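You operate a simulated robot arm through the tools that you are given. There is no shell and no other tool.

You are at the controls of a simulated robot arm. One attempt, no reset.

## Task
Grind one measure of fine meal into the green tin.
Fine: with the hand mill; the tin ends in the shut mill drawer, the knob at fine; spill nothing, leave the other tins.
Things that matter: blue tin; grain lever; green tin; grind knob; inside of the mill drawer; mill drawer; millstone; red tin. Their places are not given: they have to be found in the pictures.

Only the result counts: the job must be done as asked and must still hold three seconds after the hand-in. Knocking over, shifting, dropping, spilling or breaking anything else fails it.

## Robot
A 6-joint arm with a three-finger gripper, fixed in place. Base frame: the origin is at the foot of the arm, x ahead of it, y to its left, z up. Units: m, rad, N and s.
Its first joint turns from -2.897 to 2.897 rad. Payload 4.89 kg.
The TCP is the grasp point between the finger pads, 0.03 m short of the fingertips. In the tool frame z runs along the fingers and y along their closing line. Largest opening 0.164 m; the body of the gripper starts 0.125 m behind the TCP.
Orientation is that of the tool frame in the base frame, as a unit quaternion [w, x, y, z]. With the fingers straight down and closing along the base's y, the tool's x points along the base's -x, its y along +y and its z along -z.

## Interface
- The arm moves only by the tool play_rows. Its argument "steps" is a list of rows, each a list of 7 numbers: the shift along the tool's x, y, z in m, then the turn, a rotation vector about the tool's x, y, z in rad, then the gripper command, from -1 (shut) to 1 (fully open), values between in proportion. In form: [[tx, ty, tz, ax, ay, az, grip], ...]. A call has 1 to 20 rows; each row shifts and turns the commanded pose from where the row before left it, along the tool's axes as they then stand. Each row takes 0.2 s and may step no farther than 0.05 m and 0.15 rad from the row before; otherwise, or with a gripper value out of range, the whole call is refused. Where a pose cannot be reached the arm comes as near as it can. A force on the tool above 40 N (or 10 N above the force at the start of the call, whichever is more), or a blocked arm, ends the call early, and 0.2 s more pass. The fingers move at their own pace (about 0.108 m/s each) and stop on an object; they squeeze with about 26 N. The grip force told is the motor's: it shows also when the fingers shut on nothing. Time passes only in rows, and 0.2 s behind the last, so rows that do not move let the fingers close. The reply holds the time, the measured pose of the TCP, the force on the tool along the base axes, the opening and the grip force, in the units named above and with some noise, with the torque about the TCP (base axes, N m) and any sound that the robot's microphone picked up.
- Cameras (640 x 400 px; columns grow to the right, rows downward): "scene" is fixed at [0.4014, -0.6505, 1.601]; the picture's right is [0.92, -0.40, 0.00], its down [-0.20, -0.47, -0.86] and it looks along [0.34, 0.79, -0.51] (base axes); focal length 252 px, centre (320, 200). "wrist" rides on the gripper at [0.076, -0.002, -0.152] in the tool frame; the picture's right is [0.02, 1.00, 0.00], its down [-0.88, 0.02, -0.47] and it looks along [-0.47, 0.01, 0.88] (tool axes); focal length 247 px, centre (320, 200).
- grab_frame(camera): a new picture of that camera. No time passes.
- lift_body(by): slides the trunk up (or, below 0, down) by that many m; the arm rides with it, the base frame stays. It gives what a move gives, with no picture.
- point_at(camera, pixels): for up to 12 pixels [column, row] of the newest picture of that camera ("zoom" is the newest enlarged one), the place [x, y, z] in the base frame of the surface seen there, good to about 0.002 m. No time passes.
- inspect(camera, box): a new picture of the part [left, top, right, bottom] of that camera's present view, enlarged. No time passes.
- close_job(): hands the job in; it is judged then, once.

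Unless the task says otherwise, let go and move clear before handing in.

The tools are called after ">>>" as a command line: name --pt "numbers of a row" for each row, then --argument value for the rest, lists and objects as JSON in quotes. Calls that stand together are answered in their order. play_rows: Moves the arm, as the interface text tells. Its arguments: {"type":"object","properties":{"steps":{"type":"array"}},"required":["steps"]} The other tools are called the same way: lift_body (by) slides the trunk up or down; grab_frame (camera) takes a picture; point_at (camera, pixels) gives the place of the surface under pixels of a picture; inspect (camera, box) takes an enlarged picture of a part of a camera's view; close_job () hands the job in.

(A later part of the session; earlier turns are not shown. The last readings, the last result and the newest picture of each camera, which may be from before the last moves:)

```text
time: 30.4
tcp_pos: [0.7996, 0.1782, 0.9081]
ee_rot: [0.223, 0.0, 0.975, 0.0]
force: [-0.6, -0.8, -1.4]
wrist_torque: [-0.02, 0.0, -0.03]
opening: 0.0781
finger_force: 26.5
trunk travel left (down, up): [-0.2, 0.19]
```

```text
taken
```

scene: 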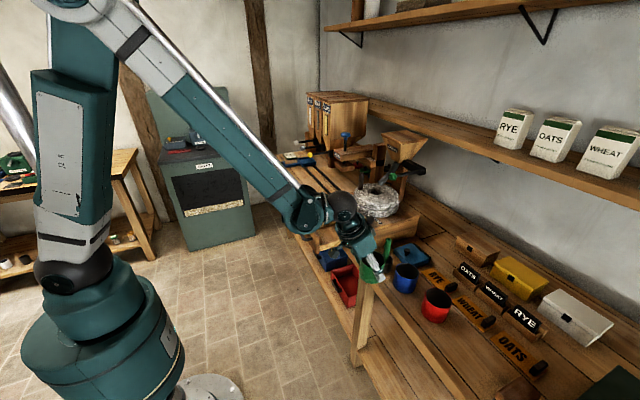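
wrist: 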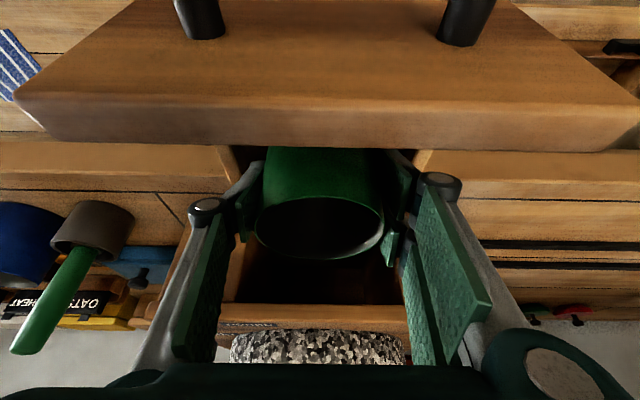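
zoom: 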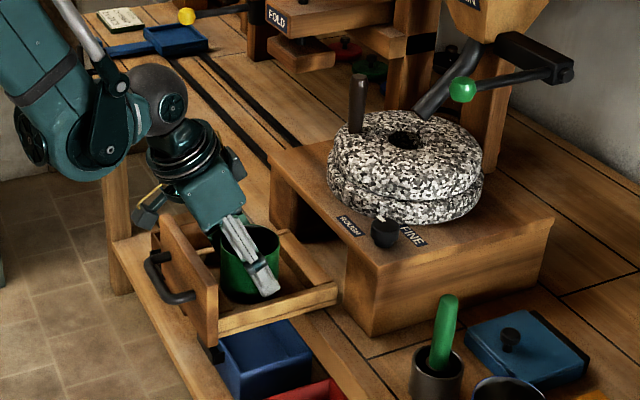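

No floor contact yet; checking rim height then lowering in small steps.

>>> point_at --camera "wrist" --pixels '[[320, 257], [320, 192], [320, 210]]'

>>> play_rows --pt "0.0009 0 0.0018 0 0 0 -1" --pt "0 0 0 0 0 0 -1"

>>> play_rows --pt "0.0009 0 0.0018 0 0 0 -1" --pt "0 0 0 0 0 0 -1"

```text
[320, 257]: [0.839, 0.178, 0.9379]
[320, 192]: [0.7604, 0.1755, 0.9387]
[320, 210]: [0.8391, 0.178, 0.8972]
```

```text
time: 31.0
tcp_pos: [0.8006, 0.1773, 0.9061]
ee_rot: [0.224, 0.0, 0.975, -0.001]
force: [-0.7, 0.2, -1.3]
wrist_torque: [0.02, 0.03, 0.01]
opening: 0.0779
finger_force: 26.0
trunk travel left (down, up): [-0.2, 0.19]
```

```text
time: 31.6
tcp_pos: [0.7989, 0.1786, 0.9041]
ee_rot: [0.223, -0.001, 0.975, 0.0]
force: [1.1, 0.6, 17.8]
wrist_torque: [0.09, -0.07, 0.22]
opening: 0.0784
finger_force: 25.9
trunk travel left (down, up): [-0.2, 0.19]
```

The tin touches the drawer floor (17.8 N). Relieving 1.5 mm and opening gently to 0.096.

>>> play_rows --pt "-0.0006 0 -0.0012 0 0 0 -1" --pt "0 0 0 0 0 0 0.02" --pt "0 0 0 0 0 0 0.16" --pt "0 0 0 0 0 0 0.16"

>>> play_rows --pt "-0.006 0 -0.0126 0 0 0 0.16" --pt "-0.013 0 -0.027 0 0 0 0.16" --pt "-0.013 0 -0.027 0 0 0 0.16" --pt "-0.013 0 -0.027 0 0 0 0.16" --pt "-0.013 0 -0.027 0 0 0 0.16" --pt "-0.013 0 -0.027 0 0 0 0.16" --pt "-0.013 0 -0.027 0 0 0 0.16"

>>> grab_frame --camera "wrist"

>>> inspect --camera "scene" --box '[270, 150, 430, 270]'

```text
time: 32.6
tcp_pos: [0.7996, 0.1784, 0.9046]
ee_rot: [0.223, 0.0, 0.975, -0.001]
force: [0.1, -0.2, -0.1]
wrist_torque: [-0.02, 0.01, 0.0]
opening: 0.0951
finger_force: 0.1
trunk travel left (down, up): [-0.2, 0.19]
```

```text
time: 34.2
tcp_pos: [0.801, 0.1783, 1.0995]
ee_rot: [0.224, 0.0, 0.975, 0.0]
force: [-0.1, 1.2, -0.7]
wrist_torque: [-0.02, 0.12, 0.03]
opening: 0.0952
finger_force: 0.0
trunk travel left (down, up): [-0.2, 0.19]
```

```text
taken
```

wrist: 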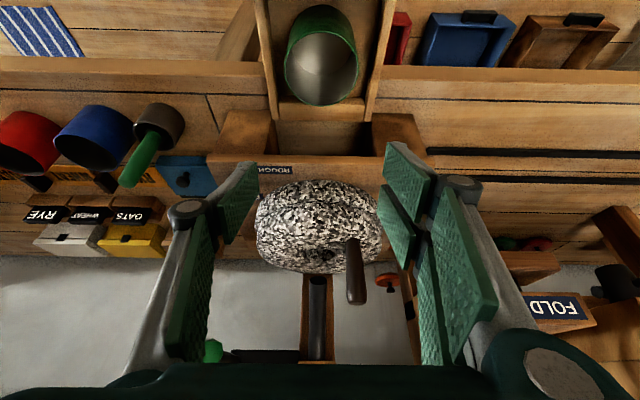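

```text
3.33 times, centred on (350, 210) of scene
```

zoom: 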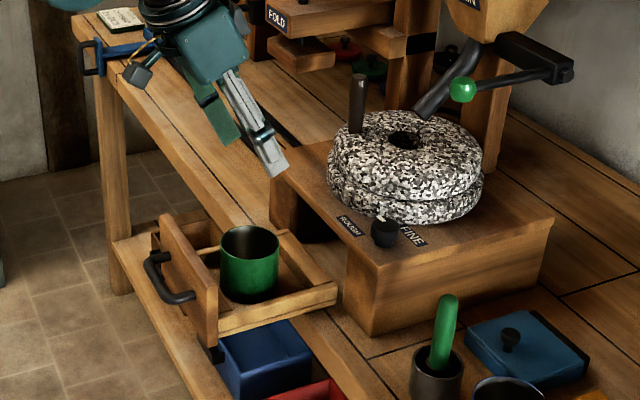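

The green tin stands in the drawer. Now I'll shut the fingers and go behind the drawer front to push it closed (panel face x≈0.702, above the handle).

>>> play_rows --pt "0.03714 0 -0.01794 0 0 0 -1" --pt "0.03714 0 -0.01794 0 0 0 -1" --pt "0.03714 0 -0.01794 0 0 0 -1" --pt "0.03714 0 -0.01794 0 0 0 -1" --pt "0.01495 0 0.03095 0 0 0 -1" --pt "0.01495 0 0.03095 0 0 0 -1" --pt "0.01495 0 0.03095 0 0 0 -1" --pt "0.01495 0 0.03095 0 0 0 -1"

>>> grab_frame --camera "wrist"

>>> inspect --camera "scene" --box '[270, 150, 430, 270]'

```text
time: 36.0
tcp_pos: [0.6342, 0.1782, 0.9616]
ee_rot: [0.224, 0.0, 0.975, 0.0]
force: [-0.1, 0.6, -0.7]
wrist_torque: [0.05, -0.1, 0.01]
opening: 0.0
finger_force: 25.7
trunk travel left (down, up): [-0.2, 0.19]
```

```text
taken
```

wrist: 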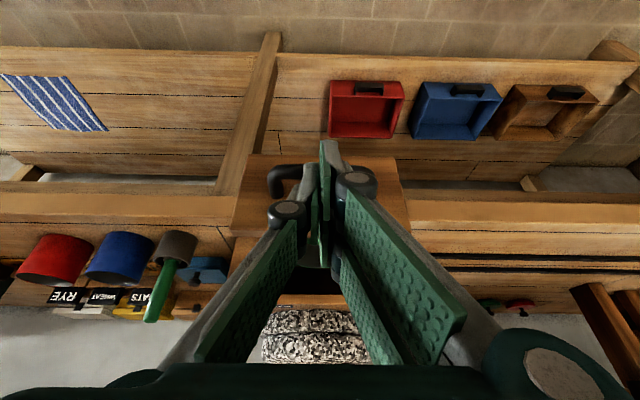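

```text
3.33 times, centred on (350, 210) of scene
```

zoom: 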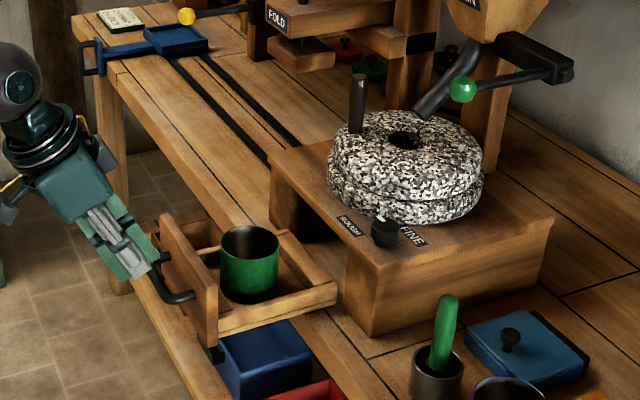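

Fingers are closed behind the panel. Pushing +x slowly.

>>> play_rows --pt "-0.009 0 0.00435 0 0 0 -1" --pt "-0.009 0 0.00435 0 0 0 -1" --pt "-0.009 0 0.00435 0 0 0 -1" --pt "-0.0072 0 0.00348 0 0 0 -1" --pt "-0.0036 0 0.00174 0 0 0 -1" --pt "-0.0036 0 0.00174 0 0 0 -1" --pt "-0.0036 0 0.00174 0 0 0 -1" --pt "-0.0054 0 0.0026 0 0 0 -1" --pt "-0.0072 0 0.00348 0 0 0 -1" --pt "-0.0072 0 0.00348 0 0 0 -1" --pt "-0.0072 0 0.00348 0 0 0 -1" --pt "-0.0072 0 0.00348 0 0 0 -1"

>>> inspect --camera "scene" --box '[270, 150, 430, 270]'

```text
time: 38.6
tcp_pos: [0.723, 0.1784, 0.9627]
ee_rot: [0.223, 0.0, 0.975, 0.0]
force: [-0.8, 0.1, -0.2]
wrist_torque: [-0.01, -0.02, 0.0]
opening: 0.0
finger_force: 25.9
trunk travel left (down, up): [-0.2, 0.19]
```

```text
3.33 times, centred on (350, 210) of scene
```

zoom: 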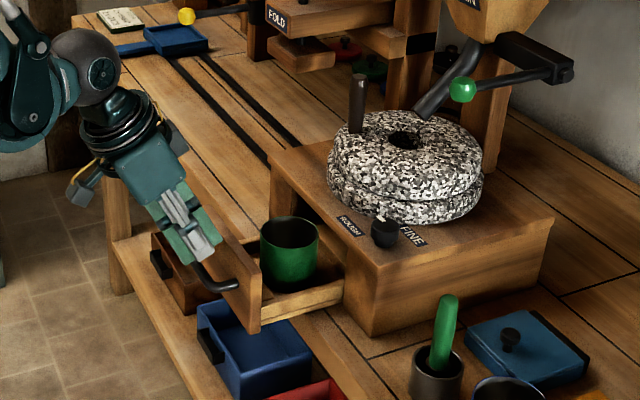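

The drawer is sliding in with the tin upright. Continue.

>>> play_rows --pt "-0.0036 0 0.00174 0 0 0 -1" --pt "-0.0072 0 0.00348 0 0 0 -1" --pt "-0.0072 0 0.00348 0 0 0 -1" --pt "-0.0072 0 0.00348 0 0 0 -1" --pt "-0.0072 0 0.00348 0 0 0 -1" --pt "-0.0072 0 0.00348 0 0 0 -1" --pt "-0.0072 0 0.00348 0 0 0 -1" --pt "-0.0072 0 0.00348 0 0 0 -1" --pt "-0.0072 0 0.00348 0 0 0 -1" --pt "-0.0072 0 0.00348 0 0 0 -1" --pt "-0.0072 0 0.00348 0 0 0 -1" --pt "-0.0072 0 0.00348 0 0 0 -1"

>>> inspect --camera "scene" --box '[270, 150, 430, 270]'

>>> grab_frame --camera "wrist"

```text
time: 41.2
tcp_pos: [0.8142, 0.1783, 0.9604]
ee_rot: [0.223, 0.0, 0.975, 0.0]
force: [-0.9, -0.3, 0.1]
wrist_torque: [0.01, -0.04, -0.02]
opening: 0.0001
finger_force: 26.0
trunk travel left (down, up): [-0.2, 0.19]
```

```text
3.33 times, centred on (350, 210) of scene
```

zoom: 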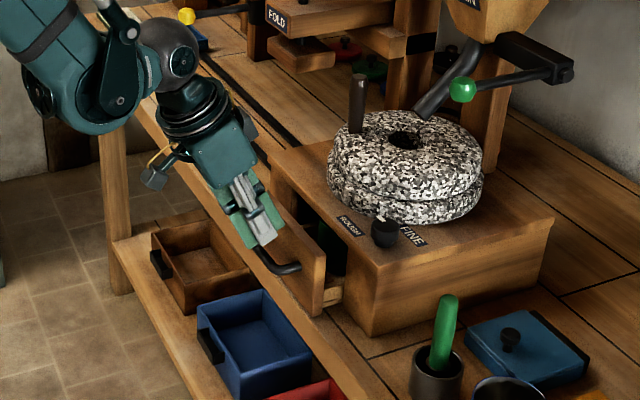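

```text
taken
```

wrist: 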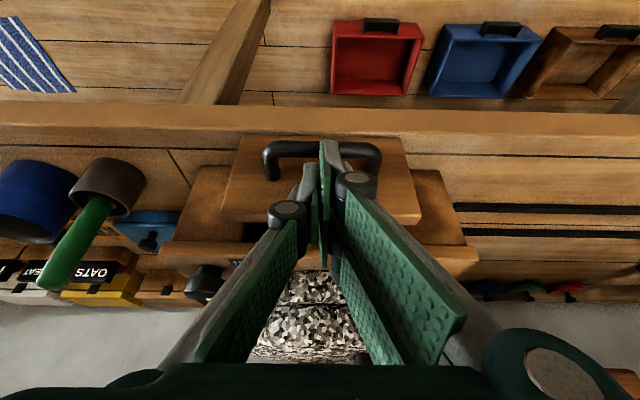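

About 4 cm left to close. Continuing in smaller steps until the stop is felt.

>>> play_rows --pt "-0.0054 0 0.0026 0 0 0 -1" --pt "-0.0054 0 0.0026 0 0 0 -1" --pt "-0.0054 0 0.0026 0 0 0 -1" --pt "-0.0054 0 0.0026 0 0 0 -1" --pt "-0.0054 0 0.0026 0 0 0 -1" --pt "-0.0036 0 0.00174 0 0 0 -1" --pt "-0.0036 0 0.00174 0 0 0 -1" --pt "-0.0036 0 0.00174 0 0 0 -1" --pt "-0.0036 0 0.00174 0 0 0 -1" --pt "-0.0036 0 0.00174 0 0 0 -1" --pt "-0.0036 0 0.00174 0 0 0 -1" --pt "-0.0036 0 0.00174 0 0 0 -1"

>>> inspect --camera "scene" --box '[270, 150, 430, 270]'

>>> grab_frame --camera "wrist"

```text
time: 42.9
tcp_pos: [0.8487, 0.1786, 0.9609]
ee_rot: [0.22, 0.0, 0.975, 0.0]
force: [-14.9, 0.4, -0.1]
wrist_torque: [0.07, 0.18, 0.02]
opening: 0.0001
finger_force: 26.7
trunk travel left (down, up): [-0.2, 0.19]
stopped in row 8: the force on the tool passed its limit at 46 N (the readings are from after the stop); the commanded pose is now the measured one
```

```text
3.33 times, centred on (350, 210) of scene
```

zoom: 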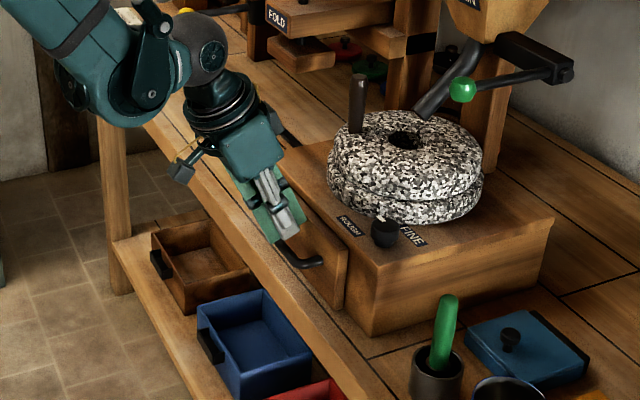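

```text
taken
```

wrist: 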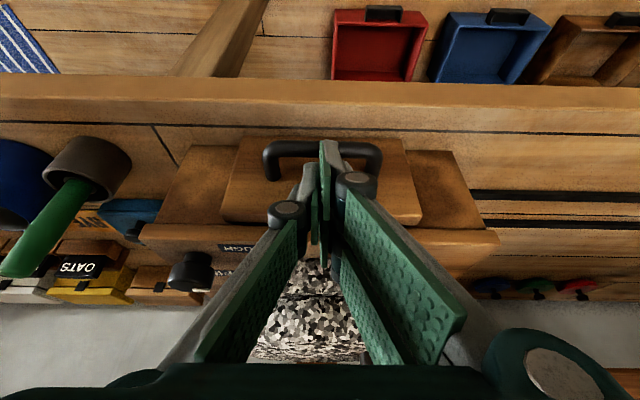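

The drawer is shut: stop force reached and the panel sits flush with the mill front. I'll back off, rise, and look at the knob from closer.

>>> play_rows --pt "0.036 0 -0.0174 0 0 0 -1" --pt "-0.0174 0 -0.036 0 0 0 -1" --pt "-0.0174 0 -0.036 0 0 0 -1" --pt "-0.0174 0 -0.036 0 0 0 -1" --pt "-0.0174 0 -0.036 0 0 0 -0.4" --pt "0 -0.038 0 0 0 0 -0.4" --pt "0 -0.038 0 0 0 0 -0.4" --pt "0 -0.037 0 0 0 0 -0.4"

>>> grab_frame --camera "wrist"

>>> inspect --camera "scene" --box '[320, 190, 400, 250]'

```text
time: 44.7
tcp_pos: [0.8105, 0.0648, 1.1212]
ee_rot: [0.22, 0.0, 0.975, 0.001]
force: [-0.1, 2.1, -0.1]
wrist_torque: [-0.16, 0.01, -0.06]
opening: 0.0495
finger_force: 0.1
trunk travel left (down, up): [-0.2, 0.19]
```

```text
taken
```

wrist: 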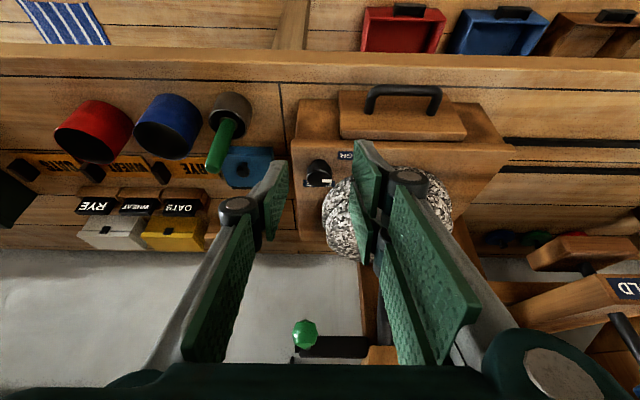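

```text
6.67 times, centred on (360, 220) of scene
```

zoom: 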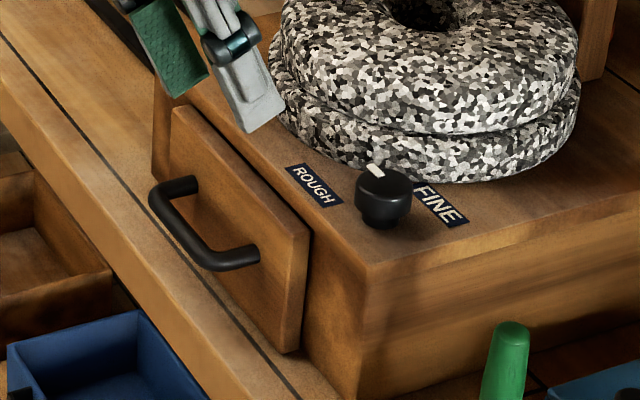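

The knob is mushroom-shaped; zooming on it in the wrist view to read its mark.

>>> inspect --camera "wrist" --box '[290, 140, 370, 200]'

>>> point_at --camera "wrist" --pixels '[[318, 180], [326, 182], [306, 180], [331, 175], [318, 165], [318, 172], [346, 156], [320, 195], [307, 320], [310, 350]]'

```text
6.67 times, centred on (330, 170) of wrist
```

zoom: 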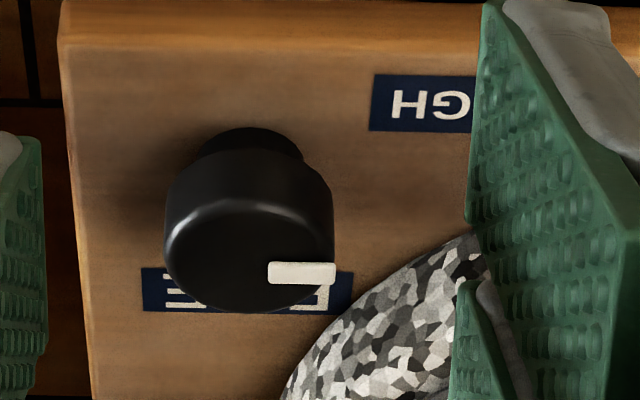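

```text
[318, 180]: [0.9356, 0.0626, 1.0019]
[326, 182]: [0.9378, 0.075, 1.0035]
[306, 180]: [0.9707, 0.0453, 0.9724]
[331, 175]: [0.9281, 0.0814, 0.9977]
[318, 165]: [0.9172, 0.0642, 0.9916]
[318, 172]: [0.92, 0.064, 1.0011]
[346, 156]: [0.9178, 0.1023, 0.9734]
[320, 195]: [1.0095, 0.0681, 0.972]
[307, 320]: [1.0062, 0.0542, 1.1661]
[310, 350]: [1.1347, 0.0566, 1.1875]
```

I'll measure the mark's ends and the cap's rim precisely in this zoom.

>>> point_at --camera "zoom" --pixels '[[274, 272], [330, 272], [302, 272], [175, 250], [330, 245], [250, 225], [250, 300], [200, 290], [300, 300], [160, 290], [345, 290], [432, 100]]'

```text
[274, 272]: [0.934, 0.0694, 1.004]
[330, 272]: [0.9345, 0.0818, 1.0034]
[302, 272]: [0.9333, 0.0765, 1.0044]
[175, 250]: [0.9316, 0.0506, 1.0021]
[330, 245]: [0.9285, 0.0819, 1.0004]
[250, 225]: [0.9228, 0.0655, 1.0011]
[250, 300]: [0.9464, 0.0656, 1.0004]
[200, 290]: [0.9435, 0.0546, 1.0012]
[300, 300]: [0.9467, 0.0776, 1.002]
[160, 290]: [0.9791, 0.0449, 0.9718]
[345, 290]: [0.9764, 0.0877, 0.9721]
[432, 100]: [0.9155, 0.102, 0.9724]
```

The knob centre is (0.9345,0.0655), mark exactly along +y (90°); FINE lies on +x. I'll yaw the leaned tool by 45° and move over the knob with the fingers opened to about 0.055.

>>> play_rows --pt "0 0 0 -0.0562 0 -0.1183 -0.33" --pt "0 0 0 -0.0562 0 -0.1183 -0.33" --pt "0 0 0 -0.0562 0 -0.1183 -0.33" --pt "0 0 0 -0.0562 0 -0.1183 -0.33" --pt "0 0 0 -0.0562 0 -0.1183 -0.33" --pt "0 0 0 -0.0562 0 -0.1183 -0.33" --pt "-0.0116 -0.0218 0.0224 0 0 0 -0.33" --pt "-0.0116 -0.0218 0.0224 0 0 0 -0.33" --pt "-0.0116 -0.0218 0.0224 0 0 0 -0.33" --pt "-0.0116 -0.0218 0.0224 0 0 0 -0.33" --pt "0 0 0 0 0 0 -0.33"

>>> grab_frame --camera "wrist"

>>> inspect --camera "scene" --box '[320, 170, 430, 250]'

```text
time: 47.1
tcp_pos: [0.9303, 0.0598, 1.0582]
ee_rot: [0.204, -0.374, 0.901, 0.084]
force: [0.3, 0.0, -0.4]
wrist_torque: [0.03, 0.07, 0.01]
opening: 0.055
finger_force: 0.1
trunk travel left (down, up): [-0.2, 0.19]
```

```text
taken
```

wrist: 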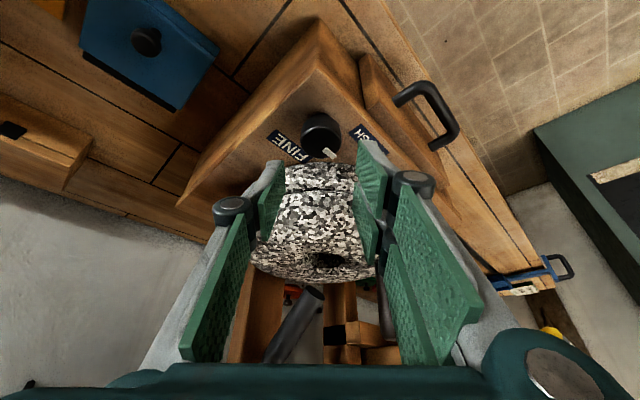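

```text
5.00 times, centred on (375, 210) of scene
```

zoom: 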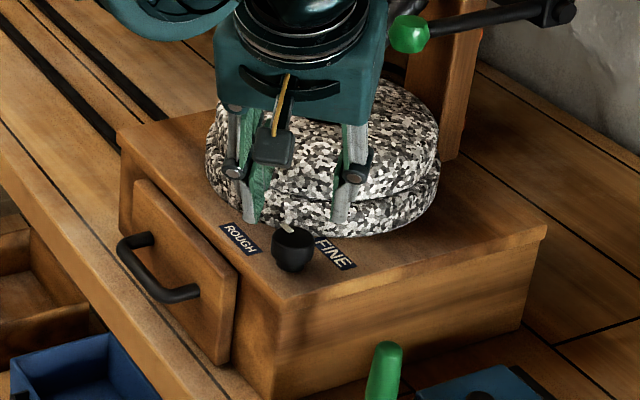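

The fingers straddle the knob (col 322 in wrist view). Descending and closing on the cap.

>>> play_rows --pt "0.00687 0 0.01445 0 0 0 -0.33" --pt "0.00687 0 0.01445 0 0 0 -0.33" --pt "0.00687 0 0.01445 0 0 0 -0.33" --pt "0 0 0 0 0 0 -0.33"

>>> inspect --camera "wrist" --box '[230, 110, 430, 250]'

>>> inspect --camera "scene" --box '[340, 190, 410, 240]'

```text
time: 48.1
tcp_pos: [0.9297, 0.0609, 1.013]
ee_rot: [0.204, -0.374, 0.901, 0.084]
force: [0.5, 0.4, -0.8]
wrist_torque: [0.01, 0.05, 0.04]
opening: 0.055
finger_force: 0.2
trunk travel left (down, up): [-0.2, 0.19]
```

```text
2.86 times, centred on (330, 180) of wrist
```

zoom: 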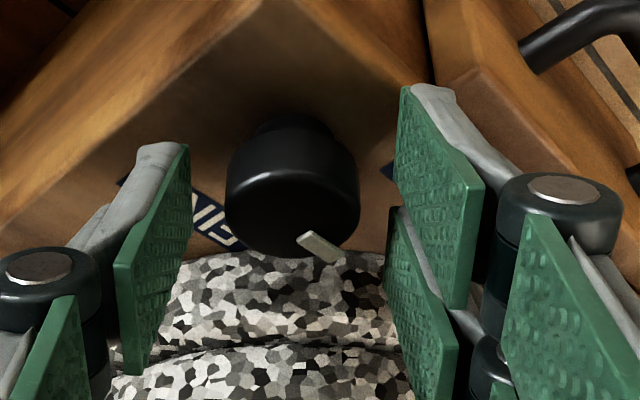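

```text
8.00 times, centred on (375, 215) of scene
```

zoom: 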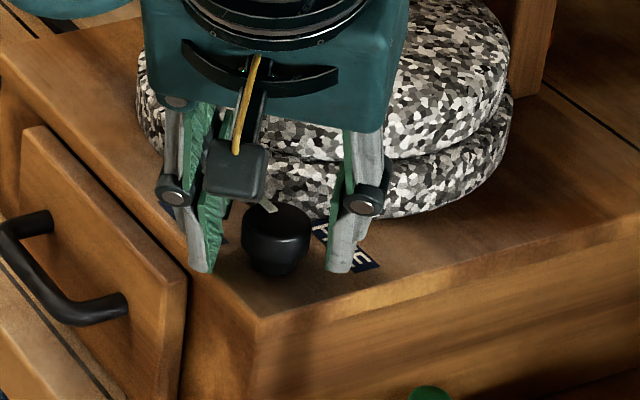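

Fingers stand both sides of the cap. Closing and turning clockwise about half way first.

>>> play_rows --pt "0 0 0 0 0 0 -0.6" --pt "0 0 0 0 0 0 -1" --pt "0 0 0 0 0 0 -1" --pt "0 0 0 0 0 0 -1"

>>> play_rows --pt "0 0.0011 0 0.0613 0 0.129 -1" --pt "0 0.0011 0 0.0613 0 0.129 -1" --pt "0 0.0011 0 0.0613 0 0.129 -1" --pt "0 0 0 0 0 0 -1"

>>> inspect --camera "wrist" --box '[230, 110, 430, 250]'

>>> inspect --camera "scene" --box '[340, 190, 410, 240]'

```text
time: 49.1
tcp_pos: [0.9287, 0.0601, 1.0133]
ee_rot: [0.204, -0.374, 0.901, 0.084]
force: [-1.7, 0.5, 1.1]
wrist_torque: [0.09, 0.11, 0.01]
opening: 0.0352
finger_force: 45.3
trunk travel left (down, up): [-0.2, 0.19]
```

```text
time: 50.1
tcp_pos: [0.9255, 0.0625, 1.0131]
ee_rot: [0.217, -0.174, 0.96, 0.038]
force: [-6.3, 6.8, 2.7]
wrist_torque: [0.32, 0.29, 0.07]
opening: 0.035
finger_force: 45.2
trunk travel left (down, up): [-0.2, 0.19]
```

```text
2.86 times, centred on (330, 180) of wrist
```

zoom: 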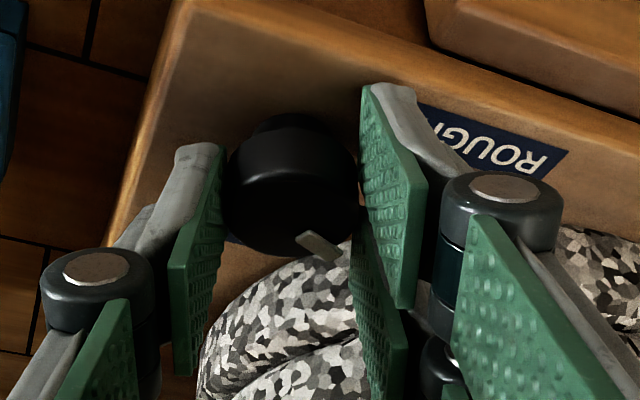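

```text
8.00 times, centred on (375, 215) of scene
```

zoom: 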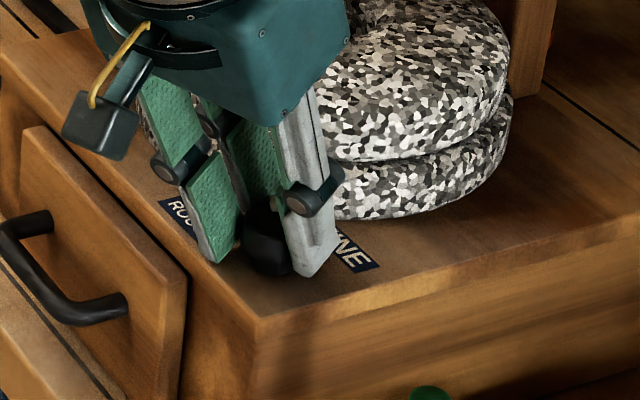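

The knob turns with the gripper. Continuing the clockwise turn.

>>> play_rows --pt "0 0.0009 0 0.0613 0 0.129 -1" --pt "0 0.0009 0 0.0613 0 0.129 -1" --pt "0 0.0009 0 0.0613 0 0.129 -1" --pt "0 0.0009 0 0.0613 0 0.129 -1" --pt "0 0 0 0 0 0 -1"

>>> inspect --camera "wrist" --box '[230, 110, 430, 250]'

>>> inspect --camera "scene" --box '[330, 160, 430, 240]'

```text
time: 51.3
tcp_pos: [0.9256, 0.0675, 1.0125]
ee_rot: [0.22, 0.104, 0.97, -0.023]
force: [-7.7, 22.1, 5.1]
wrist_torque: [0.87, 0.41, 0.18]
opening: 0.0348
finger_force: 44.4
trunk travel left (down, up): [-0.2, 0.19]
```

```text
2.86 times, centred on (330, 180) of wrist
```

zoom: 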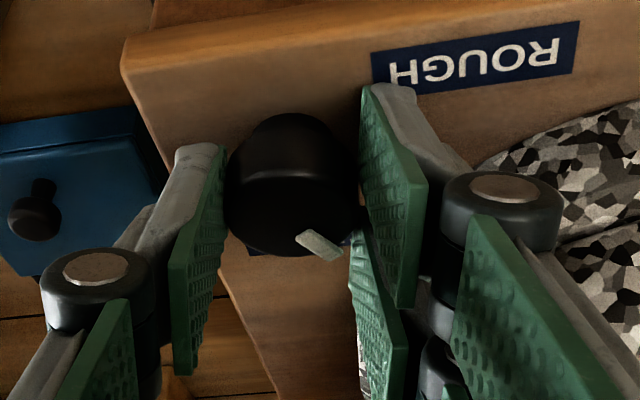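

```text
5.00 times, centred on (380, 200) of scene
```

zoom: 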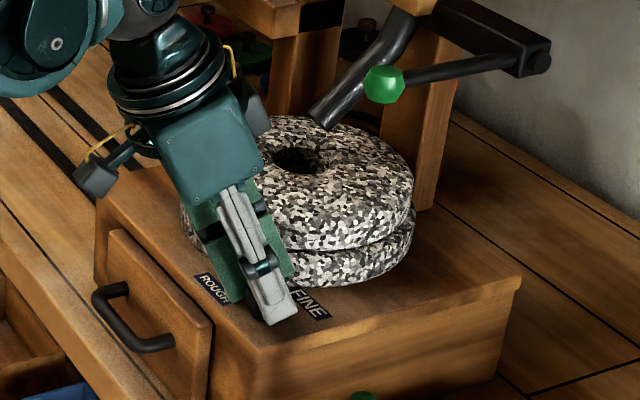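

Side force of 22 N in y shows the tool centre lags slightly; I'll shift +2 mm along the closing line while turning on.

>>> play_rows --pt "0 0.0025 0 0.0613 0 0.129 -1" --pt "0 0.002 0 0.0613 0 0.129 -1" --pt "0 0 0 0 0 0 -1"

>>> inspect --camera "wrist" --box '[230, 110, 430, 250]'

```text
time: 52.1
tcp_pos: [0.9285, 0.0694, 1.0135]
ee_rot: [0.214, 0.242, 0.945, -0.055]
force: [-12.5, 1.3, -0.6]
wrist_torque: [-0.35, -0.1, -0.06]
opening: 0.0351
finger_force: 44.9
trunk travel left (down, up): [-0.2, 0.19]
```

```text
2.86 times, centred on (330, 180) of wrist
```

zoom: 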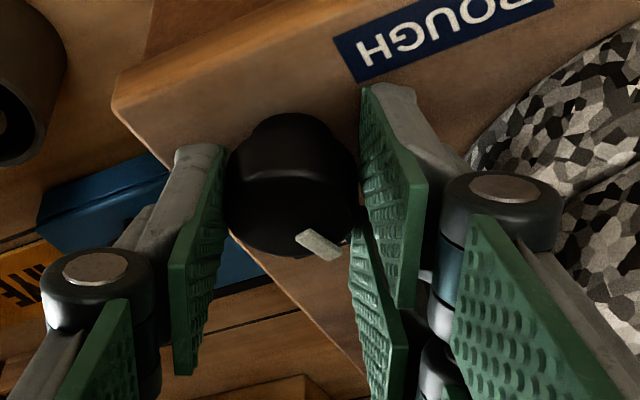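

Good, force dropped. Two more rows finish the quarter turn.

>>> play_rows --pt "0 0.0006 0 0.0613 0 0.129 -1" --pt "0 0.0004 0 0.0613 0 0.129 -1" --pt "0 0 0 0 0 0 -1"

>>> inspect --camera "wrist" --box '[230, 110, 430, 250]'

>>> inspect --camera "scene" --box '[330, 160, 430, 240]'

```text
time: 52.9
tcp_pos: [0.9292, 0.0726, 1.0126]
ee_rot: [0.205, 0.373, 0.901, -0.084]
force: [1.0, 2.9, 5.4]
wrist_torque: [-0.04, -0.04, 0.01]
opening: 0.0351
finger_force: 45.4
trunk travel left (down, up): [-0.2, 0.19]
```

```text
2.86 times, centred on (330, 180) of wrist
```

zoom: 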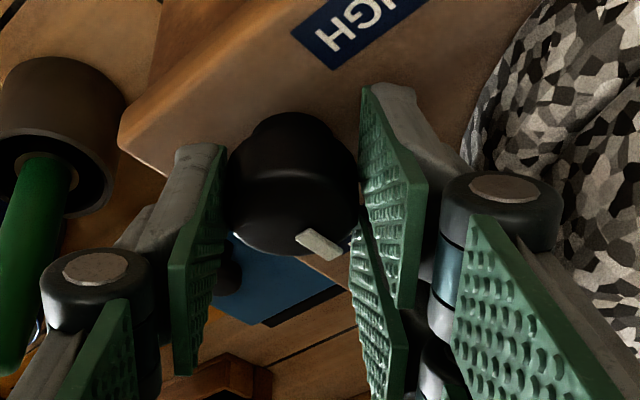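

```text
5.00 times, centred on (380, 200) of scene
```

zoom: 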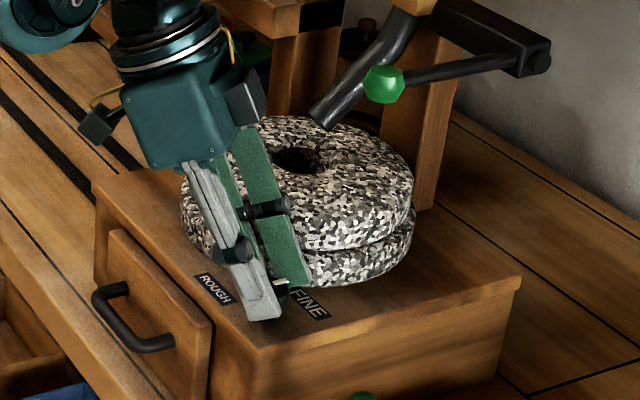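

The mark should now point at FINE. Releasing, rising 6 cm and looking.

>>> play_rows --pt "0 0 0 0 0 0 -0.45" --pt "0 0 0 0 0 0 -0.36" --pt "0 0 0 0 0 0 -0.36" --pt "-0.0129 0 -0.0271 0 0 0 -0.36" --pt "-0.0172 0 -0.0361 0 0 0 -0.36" --pt "-0.0172 0 -0.0361 0 0 0 -0.36"

>>> grab_frame --camera "wrist"

>>> inspect --camera "scene" --box '[350, 200, 390, 230]'

```text
time: 54.3
tcp_pos: [0.9287, 0.0724, 1.1224]
ee_rot: [0.204, 0.373, 0.901, -0.084]
force: [1.3, 0.8, -1.2]
wrist_torque: [-0.04, 0.07, -0.01]
opening: 0.0521
finger_force: 0.0
trunk travel left (down, up): [-0.2, 0.19]
```

```text
taken
```

wrist: 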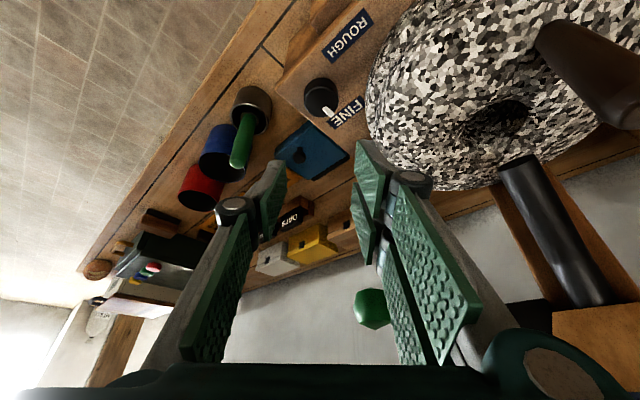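

```text
13.33 times, centred on (370, 215) of scene
```

zoom: 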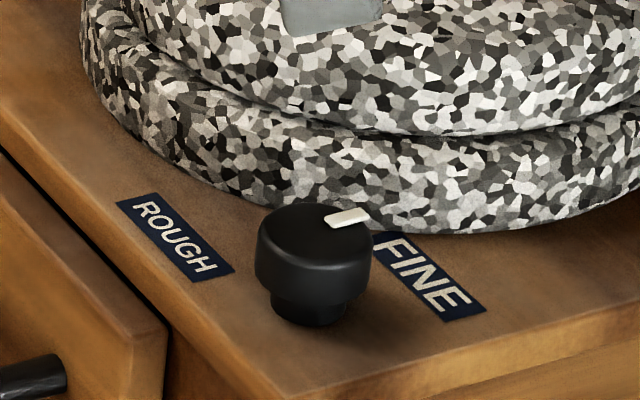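

Measuring the mark in both views.

>>> point_at --camera "zoom" --pixels '[[332, 221], [362, 214], [347, 217], [310, 235], [430, 276], [175, 236]]'

>>> inspect --camera "wrist" --box '[290, 60, 370, 130]'

```text
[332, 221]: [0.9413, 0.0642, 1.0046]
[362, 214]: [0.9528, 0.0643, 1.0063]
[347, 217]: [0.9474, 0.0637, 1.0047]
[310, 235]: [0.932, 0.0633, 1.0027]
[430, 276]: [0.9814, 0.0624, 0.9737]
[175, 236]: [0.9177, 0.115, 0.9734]
```

```text
5.71 times, centred on (330, 95) of wrist
```

zoom: 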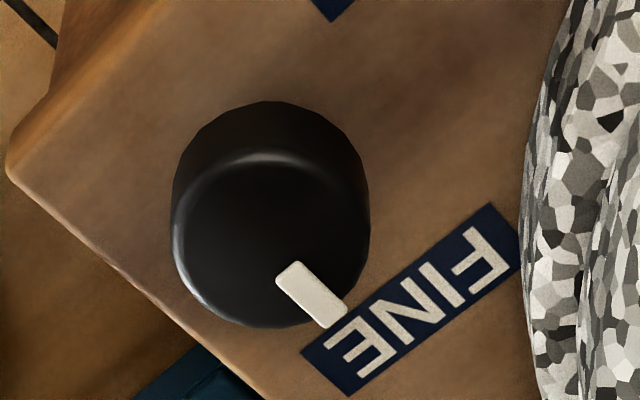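

The mark now points at +x, straight to FINE (y≈0.064). Next the grain lever: I'll back away, yaw back to straight, and look at the green ball.

>>> play_rows --pt "0.0013 -0.0283 -0.0301 0 0 0 -0.36" --pt "0.0013 -0.0283 -0.0301 0 0 0 -0.36" --pt "0.0013 -0.0283 -0.0301 0 0 0 -0.36" --pt "0 0 0 -0.0562 0 -0.1183 -0.36" --pt "0 0 0 -0.0562 0 -0.1183 -0.36" --pt "0 0 0 -0.0562 0 -0.1183 -0.36" --pt "0 0 0 -0.0562 0 -0.1183 -0.36" --pt "0 0 0 -0.0562 0 -0.1183 -0.36" --pt "0 0 0 -0.0562 0 -0.1183 -0.36"

>>> grab_frame --camera "wrist"

>>> inspect --camera "scene" --box '[360, 120, 440, 200]'

```text
time: 56.3
tcp_pos: [0.8375, 0.0417, 1.2023]
ee_rot: [0.222, -0.001, 0.975, 0.001]
force: [-0.7, 0.4, 0.2]
wrist_torque: [-0.03, -0.03, -0.02]
opening: 0.0525
finger_force: 0.1
trunk travel left (down, up): [-0.2, 0.19]
```

```text
taken
```

wrist: 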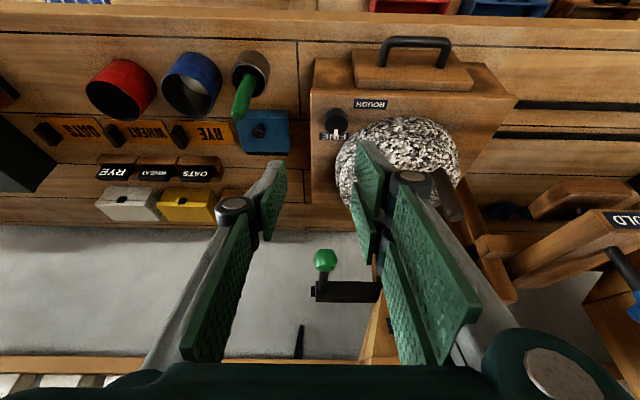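

```text
5.00 times, centred on (400, 160) of scene
```

zoom: 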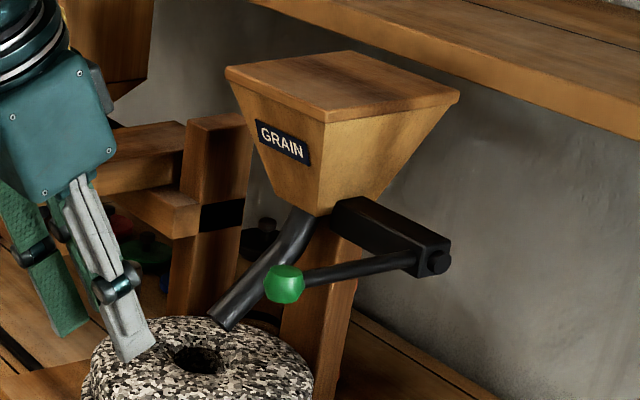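

Enlarging the ball in the wrist view to measure it.

>>> inspect --camera "wrist" --box '[300, 235, 390, 310]'

>>> point_at --camera "wrist" --pixels '[[325, 260], [317, 260], [333, 260], [325, 251], [325, 269], [324, 277], [345, 290], [370, 290], [316, 290]]'

>>> point_at --camera "scene" --pixels '[[393, 173], [393, 179], [394, 176]]'

```text
5.33 times, centred on (345, 272) of wrist
```

zoom: 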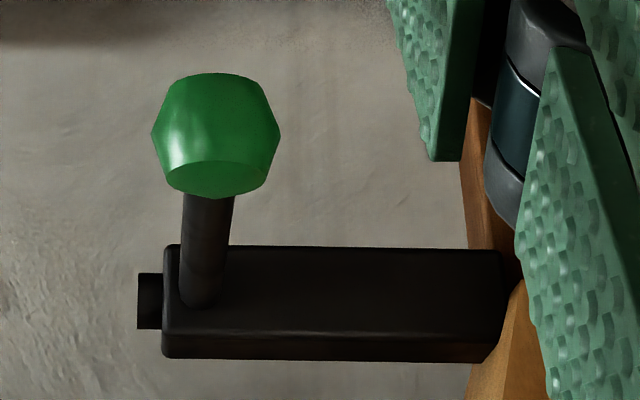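

```text
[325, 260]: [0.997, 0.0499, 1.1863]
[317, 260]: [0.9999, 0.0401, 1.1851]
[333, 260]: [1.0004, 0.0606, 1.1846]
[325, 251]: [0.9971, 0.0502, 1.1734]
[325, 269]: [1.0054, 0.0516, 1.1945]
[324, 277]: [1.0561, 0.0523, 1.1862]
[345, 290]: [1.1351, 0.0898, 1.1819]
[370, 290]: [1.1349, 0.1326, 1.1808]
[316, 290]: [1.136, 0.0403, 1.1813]
```

```text
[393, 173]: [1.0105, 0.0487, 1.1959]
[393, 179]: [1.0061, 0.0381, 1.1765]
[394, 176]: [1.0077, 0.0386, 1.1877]
```

Ball centre ≈(1.012,0.050,1.184), radius ≈0.014. Moving straight in so that the open fingers straddle it.

>>> play_rows --pt "-0.03 0.0016 0.0182 0 0 0 -0.36" --pt "-0.03 0.0016 0.0182 0 0 0 -0.36" --pt "-0.03 0.0016 0.0182 0 0 0 -0.36" --pt "-0.03 0.0016 0.0182 0 0 0 -0.36" --pt "-0.03 0.0016 0.0182 0 0 0 -0.36" --pt "0 0 0 0 0 0 -0.36"

>>> grab_frame --camera "wrist"

>>> inspect --camera "scene" --box '[350, 110, 450, 210]'

```text
time: 57.7
tcp_pos: [1.0145, 0.0488, 1.1843]
ee_rot: [0.22, -0.001, 0.975, 0.0]
force: [0.4, 0.0, -0.2]
wrist_torque: [-0.04, 0.09, 0.01]
opening: 0.0522
finger_force: 0.2
trunk travel left (down, up): [-0.2, 0.19]
```

```text
taken
```

wrist: 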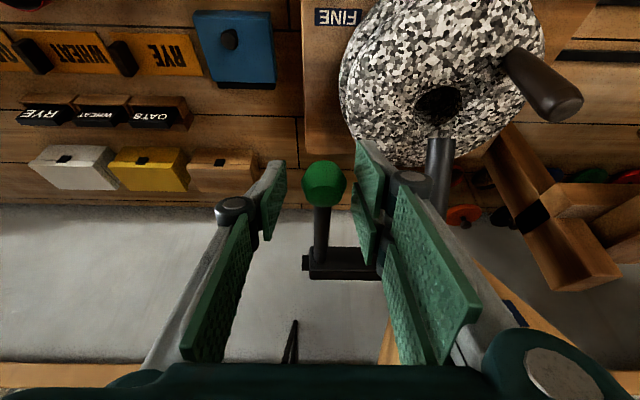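

```text
4.00 times, centred on (400, 160) of scene
```

zoom: 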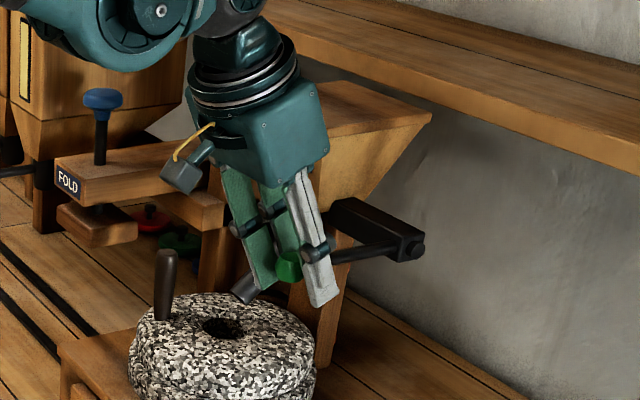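

The ball sits between the fingers. Closing on it, then testing with a small downward motion.

>>> play_rows --pt "0 0 0 0 0 0 -0.7" --pt "0 0 0 0 0 0 -1" --pt "0 0 0 0 0 0 -1"

>>> play_rows --pt "0.0043 0 0.009 0 0 0 -1"

```text
time: 58.5
tcp_pos: [1.014, 0.0518, 1.1855]
ee_rot: [0.22, -0.002, 0.975, 0.001]
force: [-4.3, 24.5, -0.9]
wrist_torque: [0.19, 0.28, -0.02]
opening: 0.0297
finger_force: 45.4
trunk travel left (down, up): [-0.2, 0.19]
```

```text
time: 58.9
tcp_pos: [1.0151, 0.0522, 1.1761]
ee_rot: [0.222, -0.002, 0.975, 0.0]
force: [6.8, 30.4, 10.9]
wrist_torque: [0.2, -1.22, -0.1]
opening: 0.0299
finger_force: 44.5
trunk travel left (down, up): [-0.2, 0.19]
```

The lever yields downward (11 N); y-force shows a 3 mm offset which I'll correct while following the arc down.

>>> play_rows --pt "0 0.003 0 0 0 0 -1" --pt "0.0052 0 0.0152 0 0 0 -1" --pt "0.0034 0 0.0159 0 0 0 -1"

>>> inspect --camera "scene" --box '[350, 110, 450, 210]'

```text
time: 59.7
tcp_pos: [1.0178, 0.0514, 1.1429]
ee_rot: [0.221, -0.001, 0.975, -0.001]
force: [-5.0, 5.7, 5.9]
wrist_torque: [-0.02, -0.65, -0.13]
opening: 0.0294
finger_force: 44.9
trunk travel left (down, up): [-0.2, 0.19]
```

```text
4.00 times, centred on (400, 160) of scene
```

zoom: 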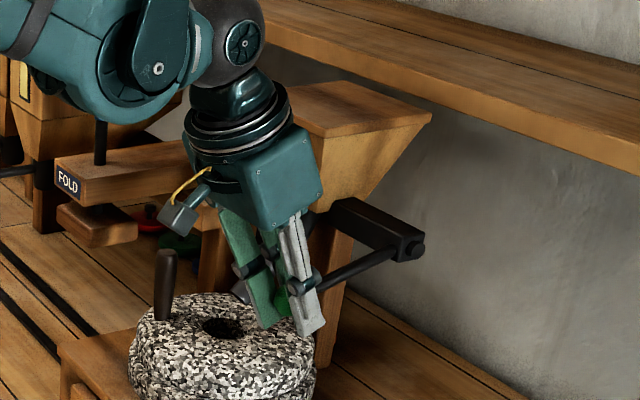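

No sound yet at ~0.3 rad of lever travel. Continuing down the arc.

>>> play_rows --pt "0.0014 0.0005 0.0162 0 0 0 -1" --pt "-0.0005 0 0.0161 0 0 0 -1"

>>> inspect --camera "scene" --box '[350, 110, 450, 210]'

>>> grab_frame --camera "wrist"

```text
time: 60.3
tcp_pos: [1.029, 0.0527, 1.1159]
ee_rot: [0.221, -0.001, 0.975, 0.0]
force: [-14.7, -3.6, 20.6]
wrist_torque: [0.02, 0.79, -0.01]
opening: 0.0289
finger_force: 45.0
trunk travel left (down, up): [-0.2, 0.19]
```

```text
4.00 times, centred on (400, 160) of scene
```

zoom: 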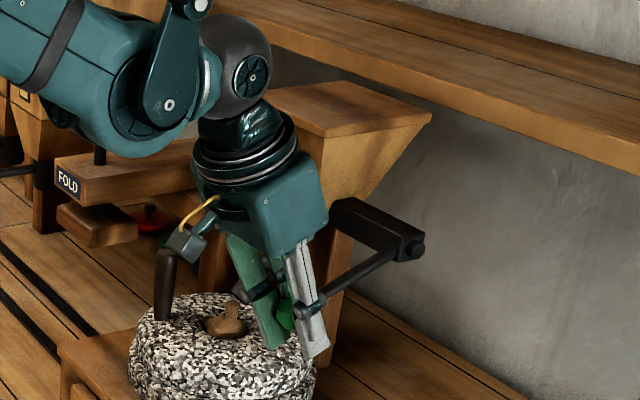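

```text
taken
```

wrist: 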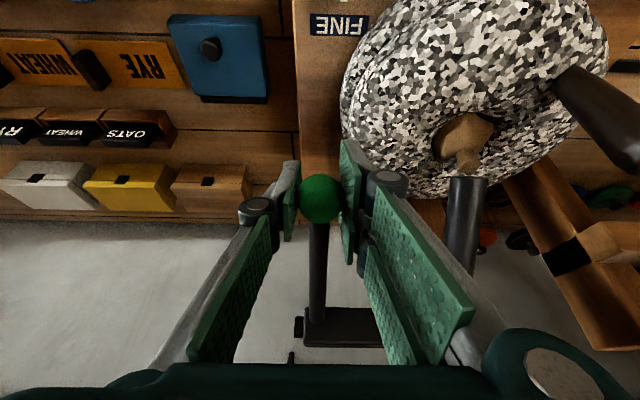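

Grain has appeared in the stone's eye (brown at (460,140) wrist). I'll bring the lever back up along the arc right away.

>>> play_rows --pt "0.0005 0 -0.0161 0 0 0 -1" --pt "-0.0014 0 -0.0162 0 0 0 -1" --pt "-0.0034 0 -0.0159 0 0 0 -1" --pt "-0.0052 0 -0.0152 0 0 0 -1" --pt "-0.0043 0 -0.009 0 0 0 -1"

>>> inspect --camera "scene" --box '[350, 110, 450, 210]'

>>> grab_frame --camera "wrist"

```text
time: 61.5
tcp_pos: [1.0134, 0.0528, 1.1833]
ee_rot: [0.22, -0.001, 0.976, 0.0]
force: [-4.5, -10.2, -33.2]
wrist_torque: [0.02, -0.04, 0.0]
opening: 0.0298
finger_force: 44.4
trunk travel left (down, up): [-0.2, 0.19]
```

```text
4.00 times, centred on (400, 160) of scene
```

zoom: 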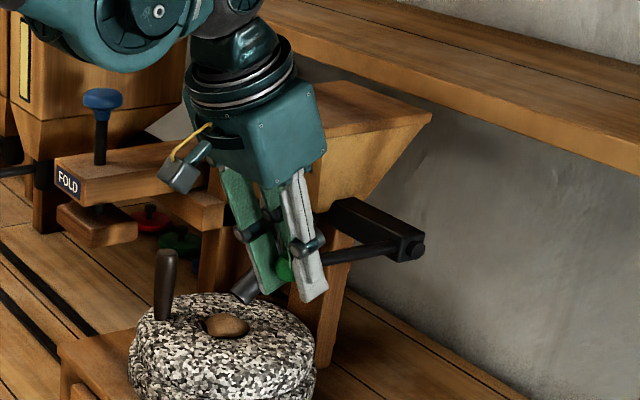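

```text
taken
```

wrist: 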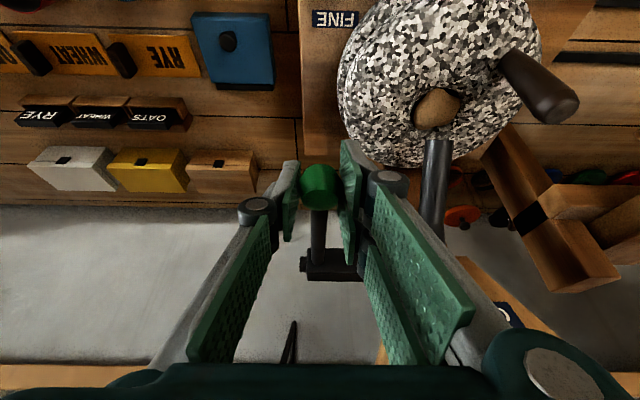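

The lever is back at its upper stop and a heap of grain is in the eye. Releasing and withdrawing.

>>> play_rows --pt "0.001 0 0.002 0 0 0 -1" --pt "0 0 0 0 0 0 -0.5" --pt "0 0 0 0 0 0 -0.3" --pt "0 0 0 0 0 0 -0.3" --pt "0.027 0 -0.0129 0 0 0 -0.3" --pt "0.036 0 -0.0172 0 0 0 -0.3" --pt "0.036 0 -0.0172 0 0 0 -0.3" --pt "0.036 0 -0.0172 0 0 0 -0.3"

>>> grab_frame --camera "wrist"

>>> inspect --camera "scene" --box '[330, 130, 430, 230]'

```text
time: 63.3
tcp_pos: [0.8631, 0.0509, 1.1825]
ee_rot: [0.22, -0.002, 0.975, 0.0]
force: [1.3, 0.0, -0.4]
wrist_torque: [-0.03, 0.11, -0.01]
opening: 0.0574
finger_force: 0.0
trunk travel left (down, up): [-0.2, 0.19]
```

```text
taken
```

wrist: 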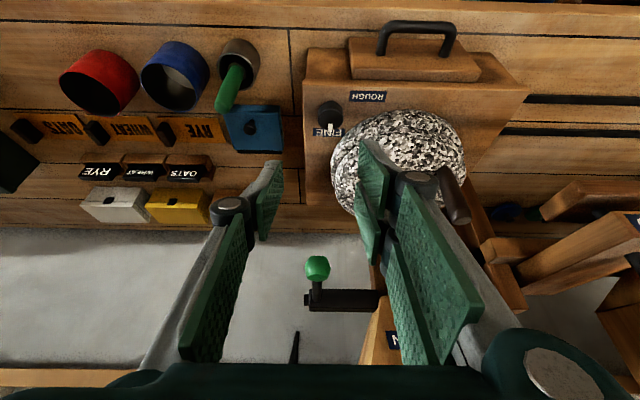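

```text
4.00 times, centred on (380, 180) of scene
```

zoom: 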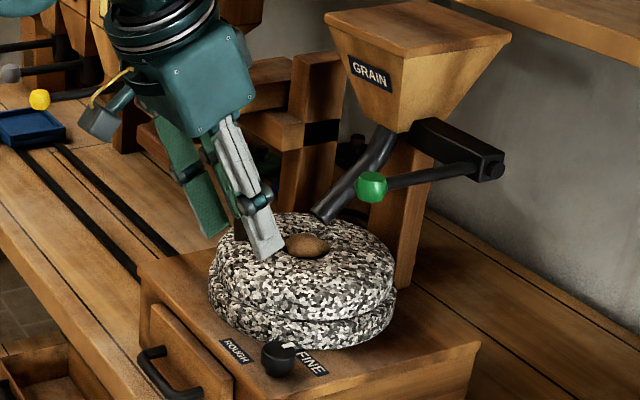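

Now for the stone. I'll measure the obstacles around it: pipe, hopper post, heap, FOLD press, peg.

>>> inspect --camera "scene" --box '[360, 155, 420, 205]'

>>> point_at --camera "scene" --pixels '[[330, 100], [372, 165], [370, 150], [350, 152], [337, 156], [400, 190], [402, 178], [376, 191], [380, 190]]'

>>> point_at --camera "wrist" --pixels '[[590, 190], [510, 240], [560, 280], [500, 280], [450, 215], [447, 175], [620, 250]]'

```text
8.00 times, centred on (390, 180) of scene
```

zoom: 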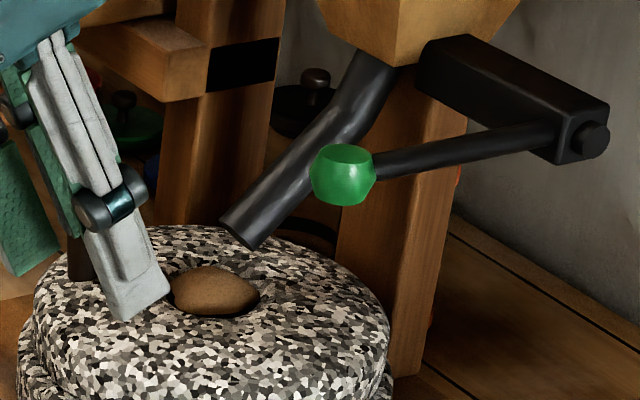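

```text
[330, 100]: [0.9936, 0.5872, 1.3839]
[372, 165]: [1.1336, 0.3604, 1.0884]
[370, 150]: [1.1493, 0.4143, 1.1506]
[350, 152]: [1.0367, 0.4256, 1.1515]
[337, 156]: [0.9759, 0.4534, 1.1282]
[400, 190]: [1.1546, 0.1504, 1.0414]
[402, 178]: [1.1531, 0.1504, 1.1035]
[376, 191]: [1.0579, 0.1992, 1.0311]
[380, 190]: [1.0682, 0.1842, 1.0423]
```

```text
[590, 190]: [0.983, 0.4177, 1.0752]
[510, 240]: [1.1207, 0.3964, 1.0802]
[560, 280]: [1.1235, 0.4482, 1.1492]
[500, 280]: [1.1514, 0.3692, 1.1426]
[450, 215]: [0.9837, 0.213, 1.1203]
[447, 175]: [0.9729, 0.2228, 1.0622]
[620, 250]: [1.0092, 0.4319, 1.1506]
```

The post stands at x≥1.154; FOLD parts at y≥0.36. Measuring peg and pipe tip more exactly.

>>> point_at --camera "zoom" --pixels '[[225, 225], [255, 247], [240, 222], [300, 170], [320, 190], [350, 90], [380, 110], [215, 290], [180, 285], [250, 290]]'

>>> inspect --camera "wrist" --box '[420, 150, 490, 240]'

```text
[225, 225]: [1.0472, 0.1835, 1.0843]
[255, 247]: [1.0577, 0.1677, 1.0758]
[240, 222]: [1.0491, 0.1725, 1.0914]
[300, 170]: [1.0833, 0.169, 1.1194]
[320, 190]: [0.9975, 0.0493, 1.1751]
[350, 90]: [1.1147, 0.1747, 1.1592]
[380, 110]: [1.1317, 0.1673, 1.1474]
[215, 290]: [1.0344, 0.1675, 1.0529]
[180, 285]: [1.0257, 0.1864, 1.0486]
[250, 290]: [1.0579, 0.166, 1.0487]
```

```text
4.44 times, centred on (455, 195) of wrist
```

zoom: 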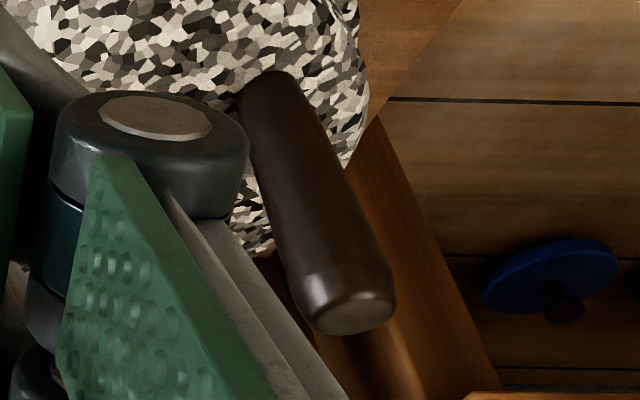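

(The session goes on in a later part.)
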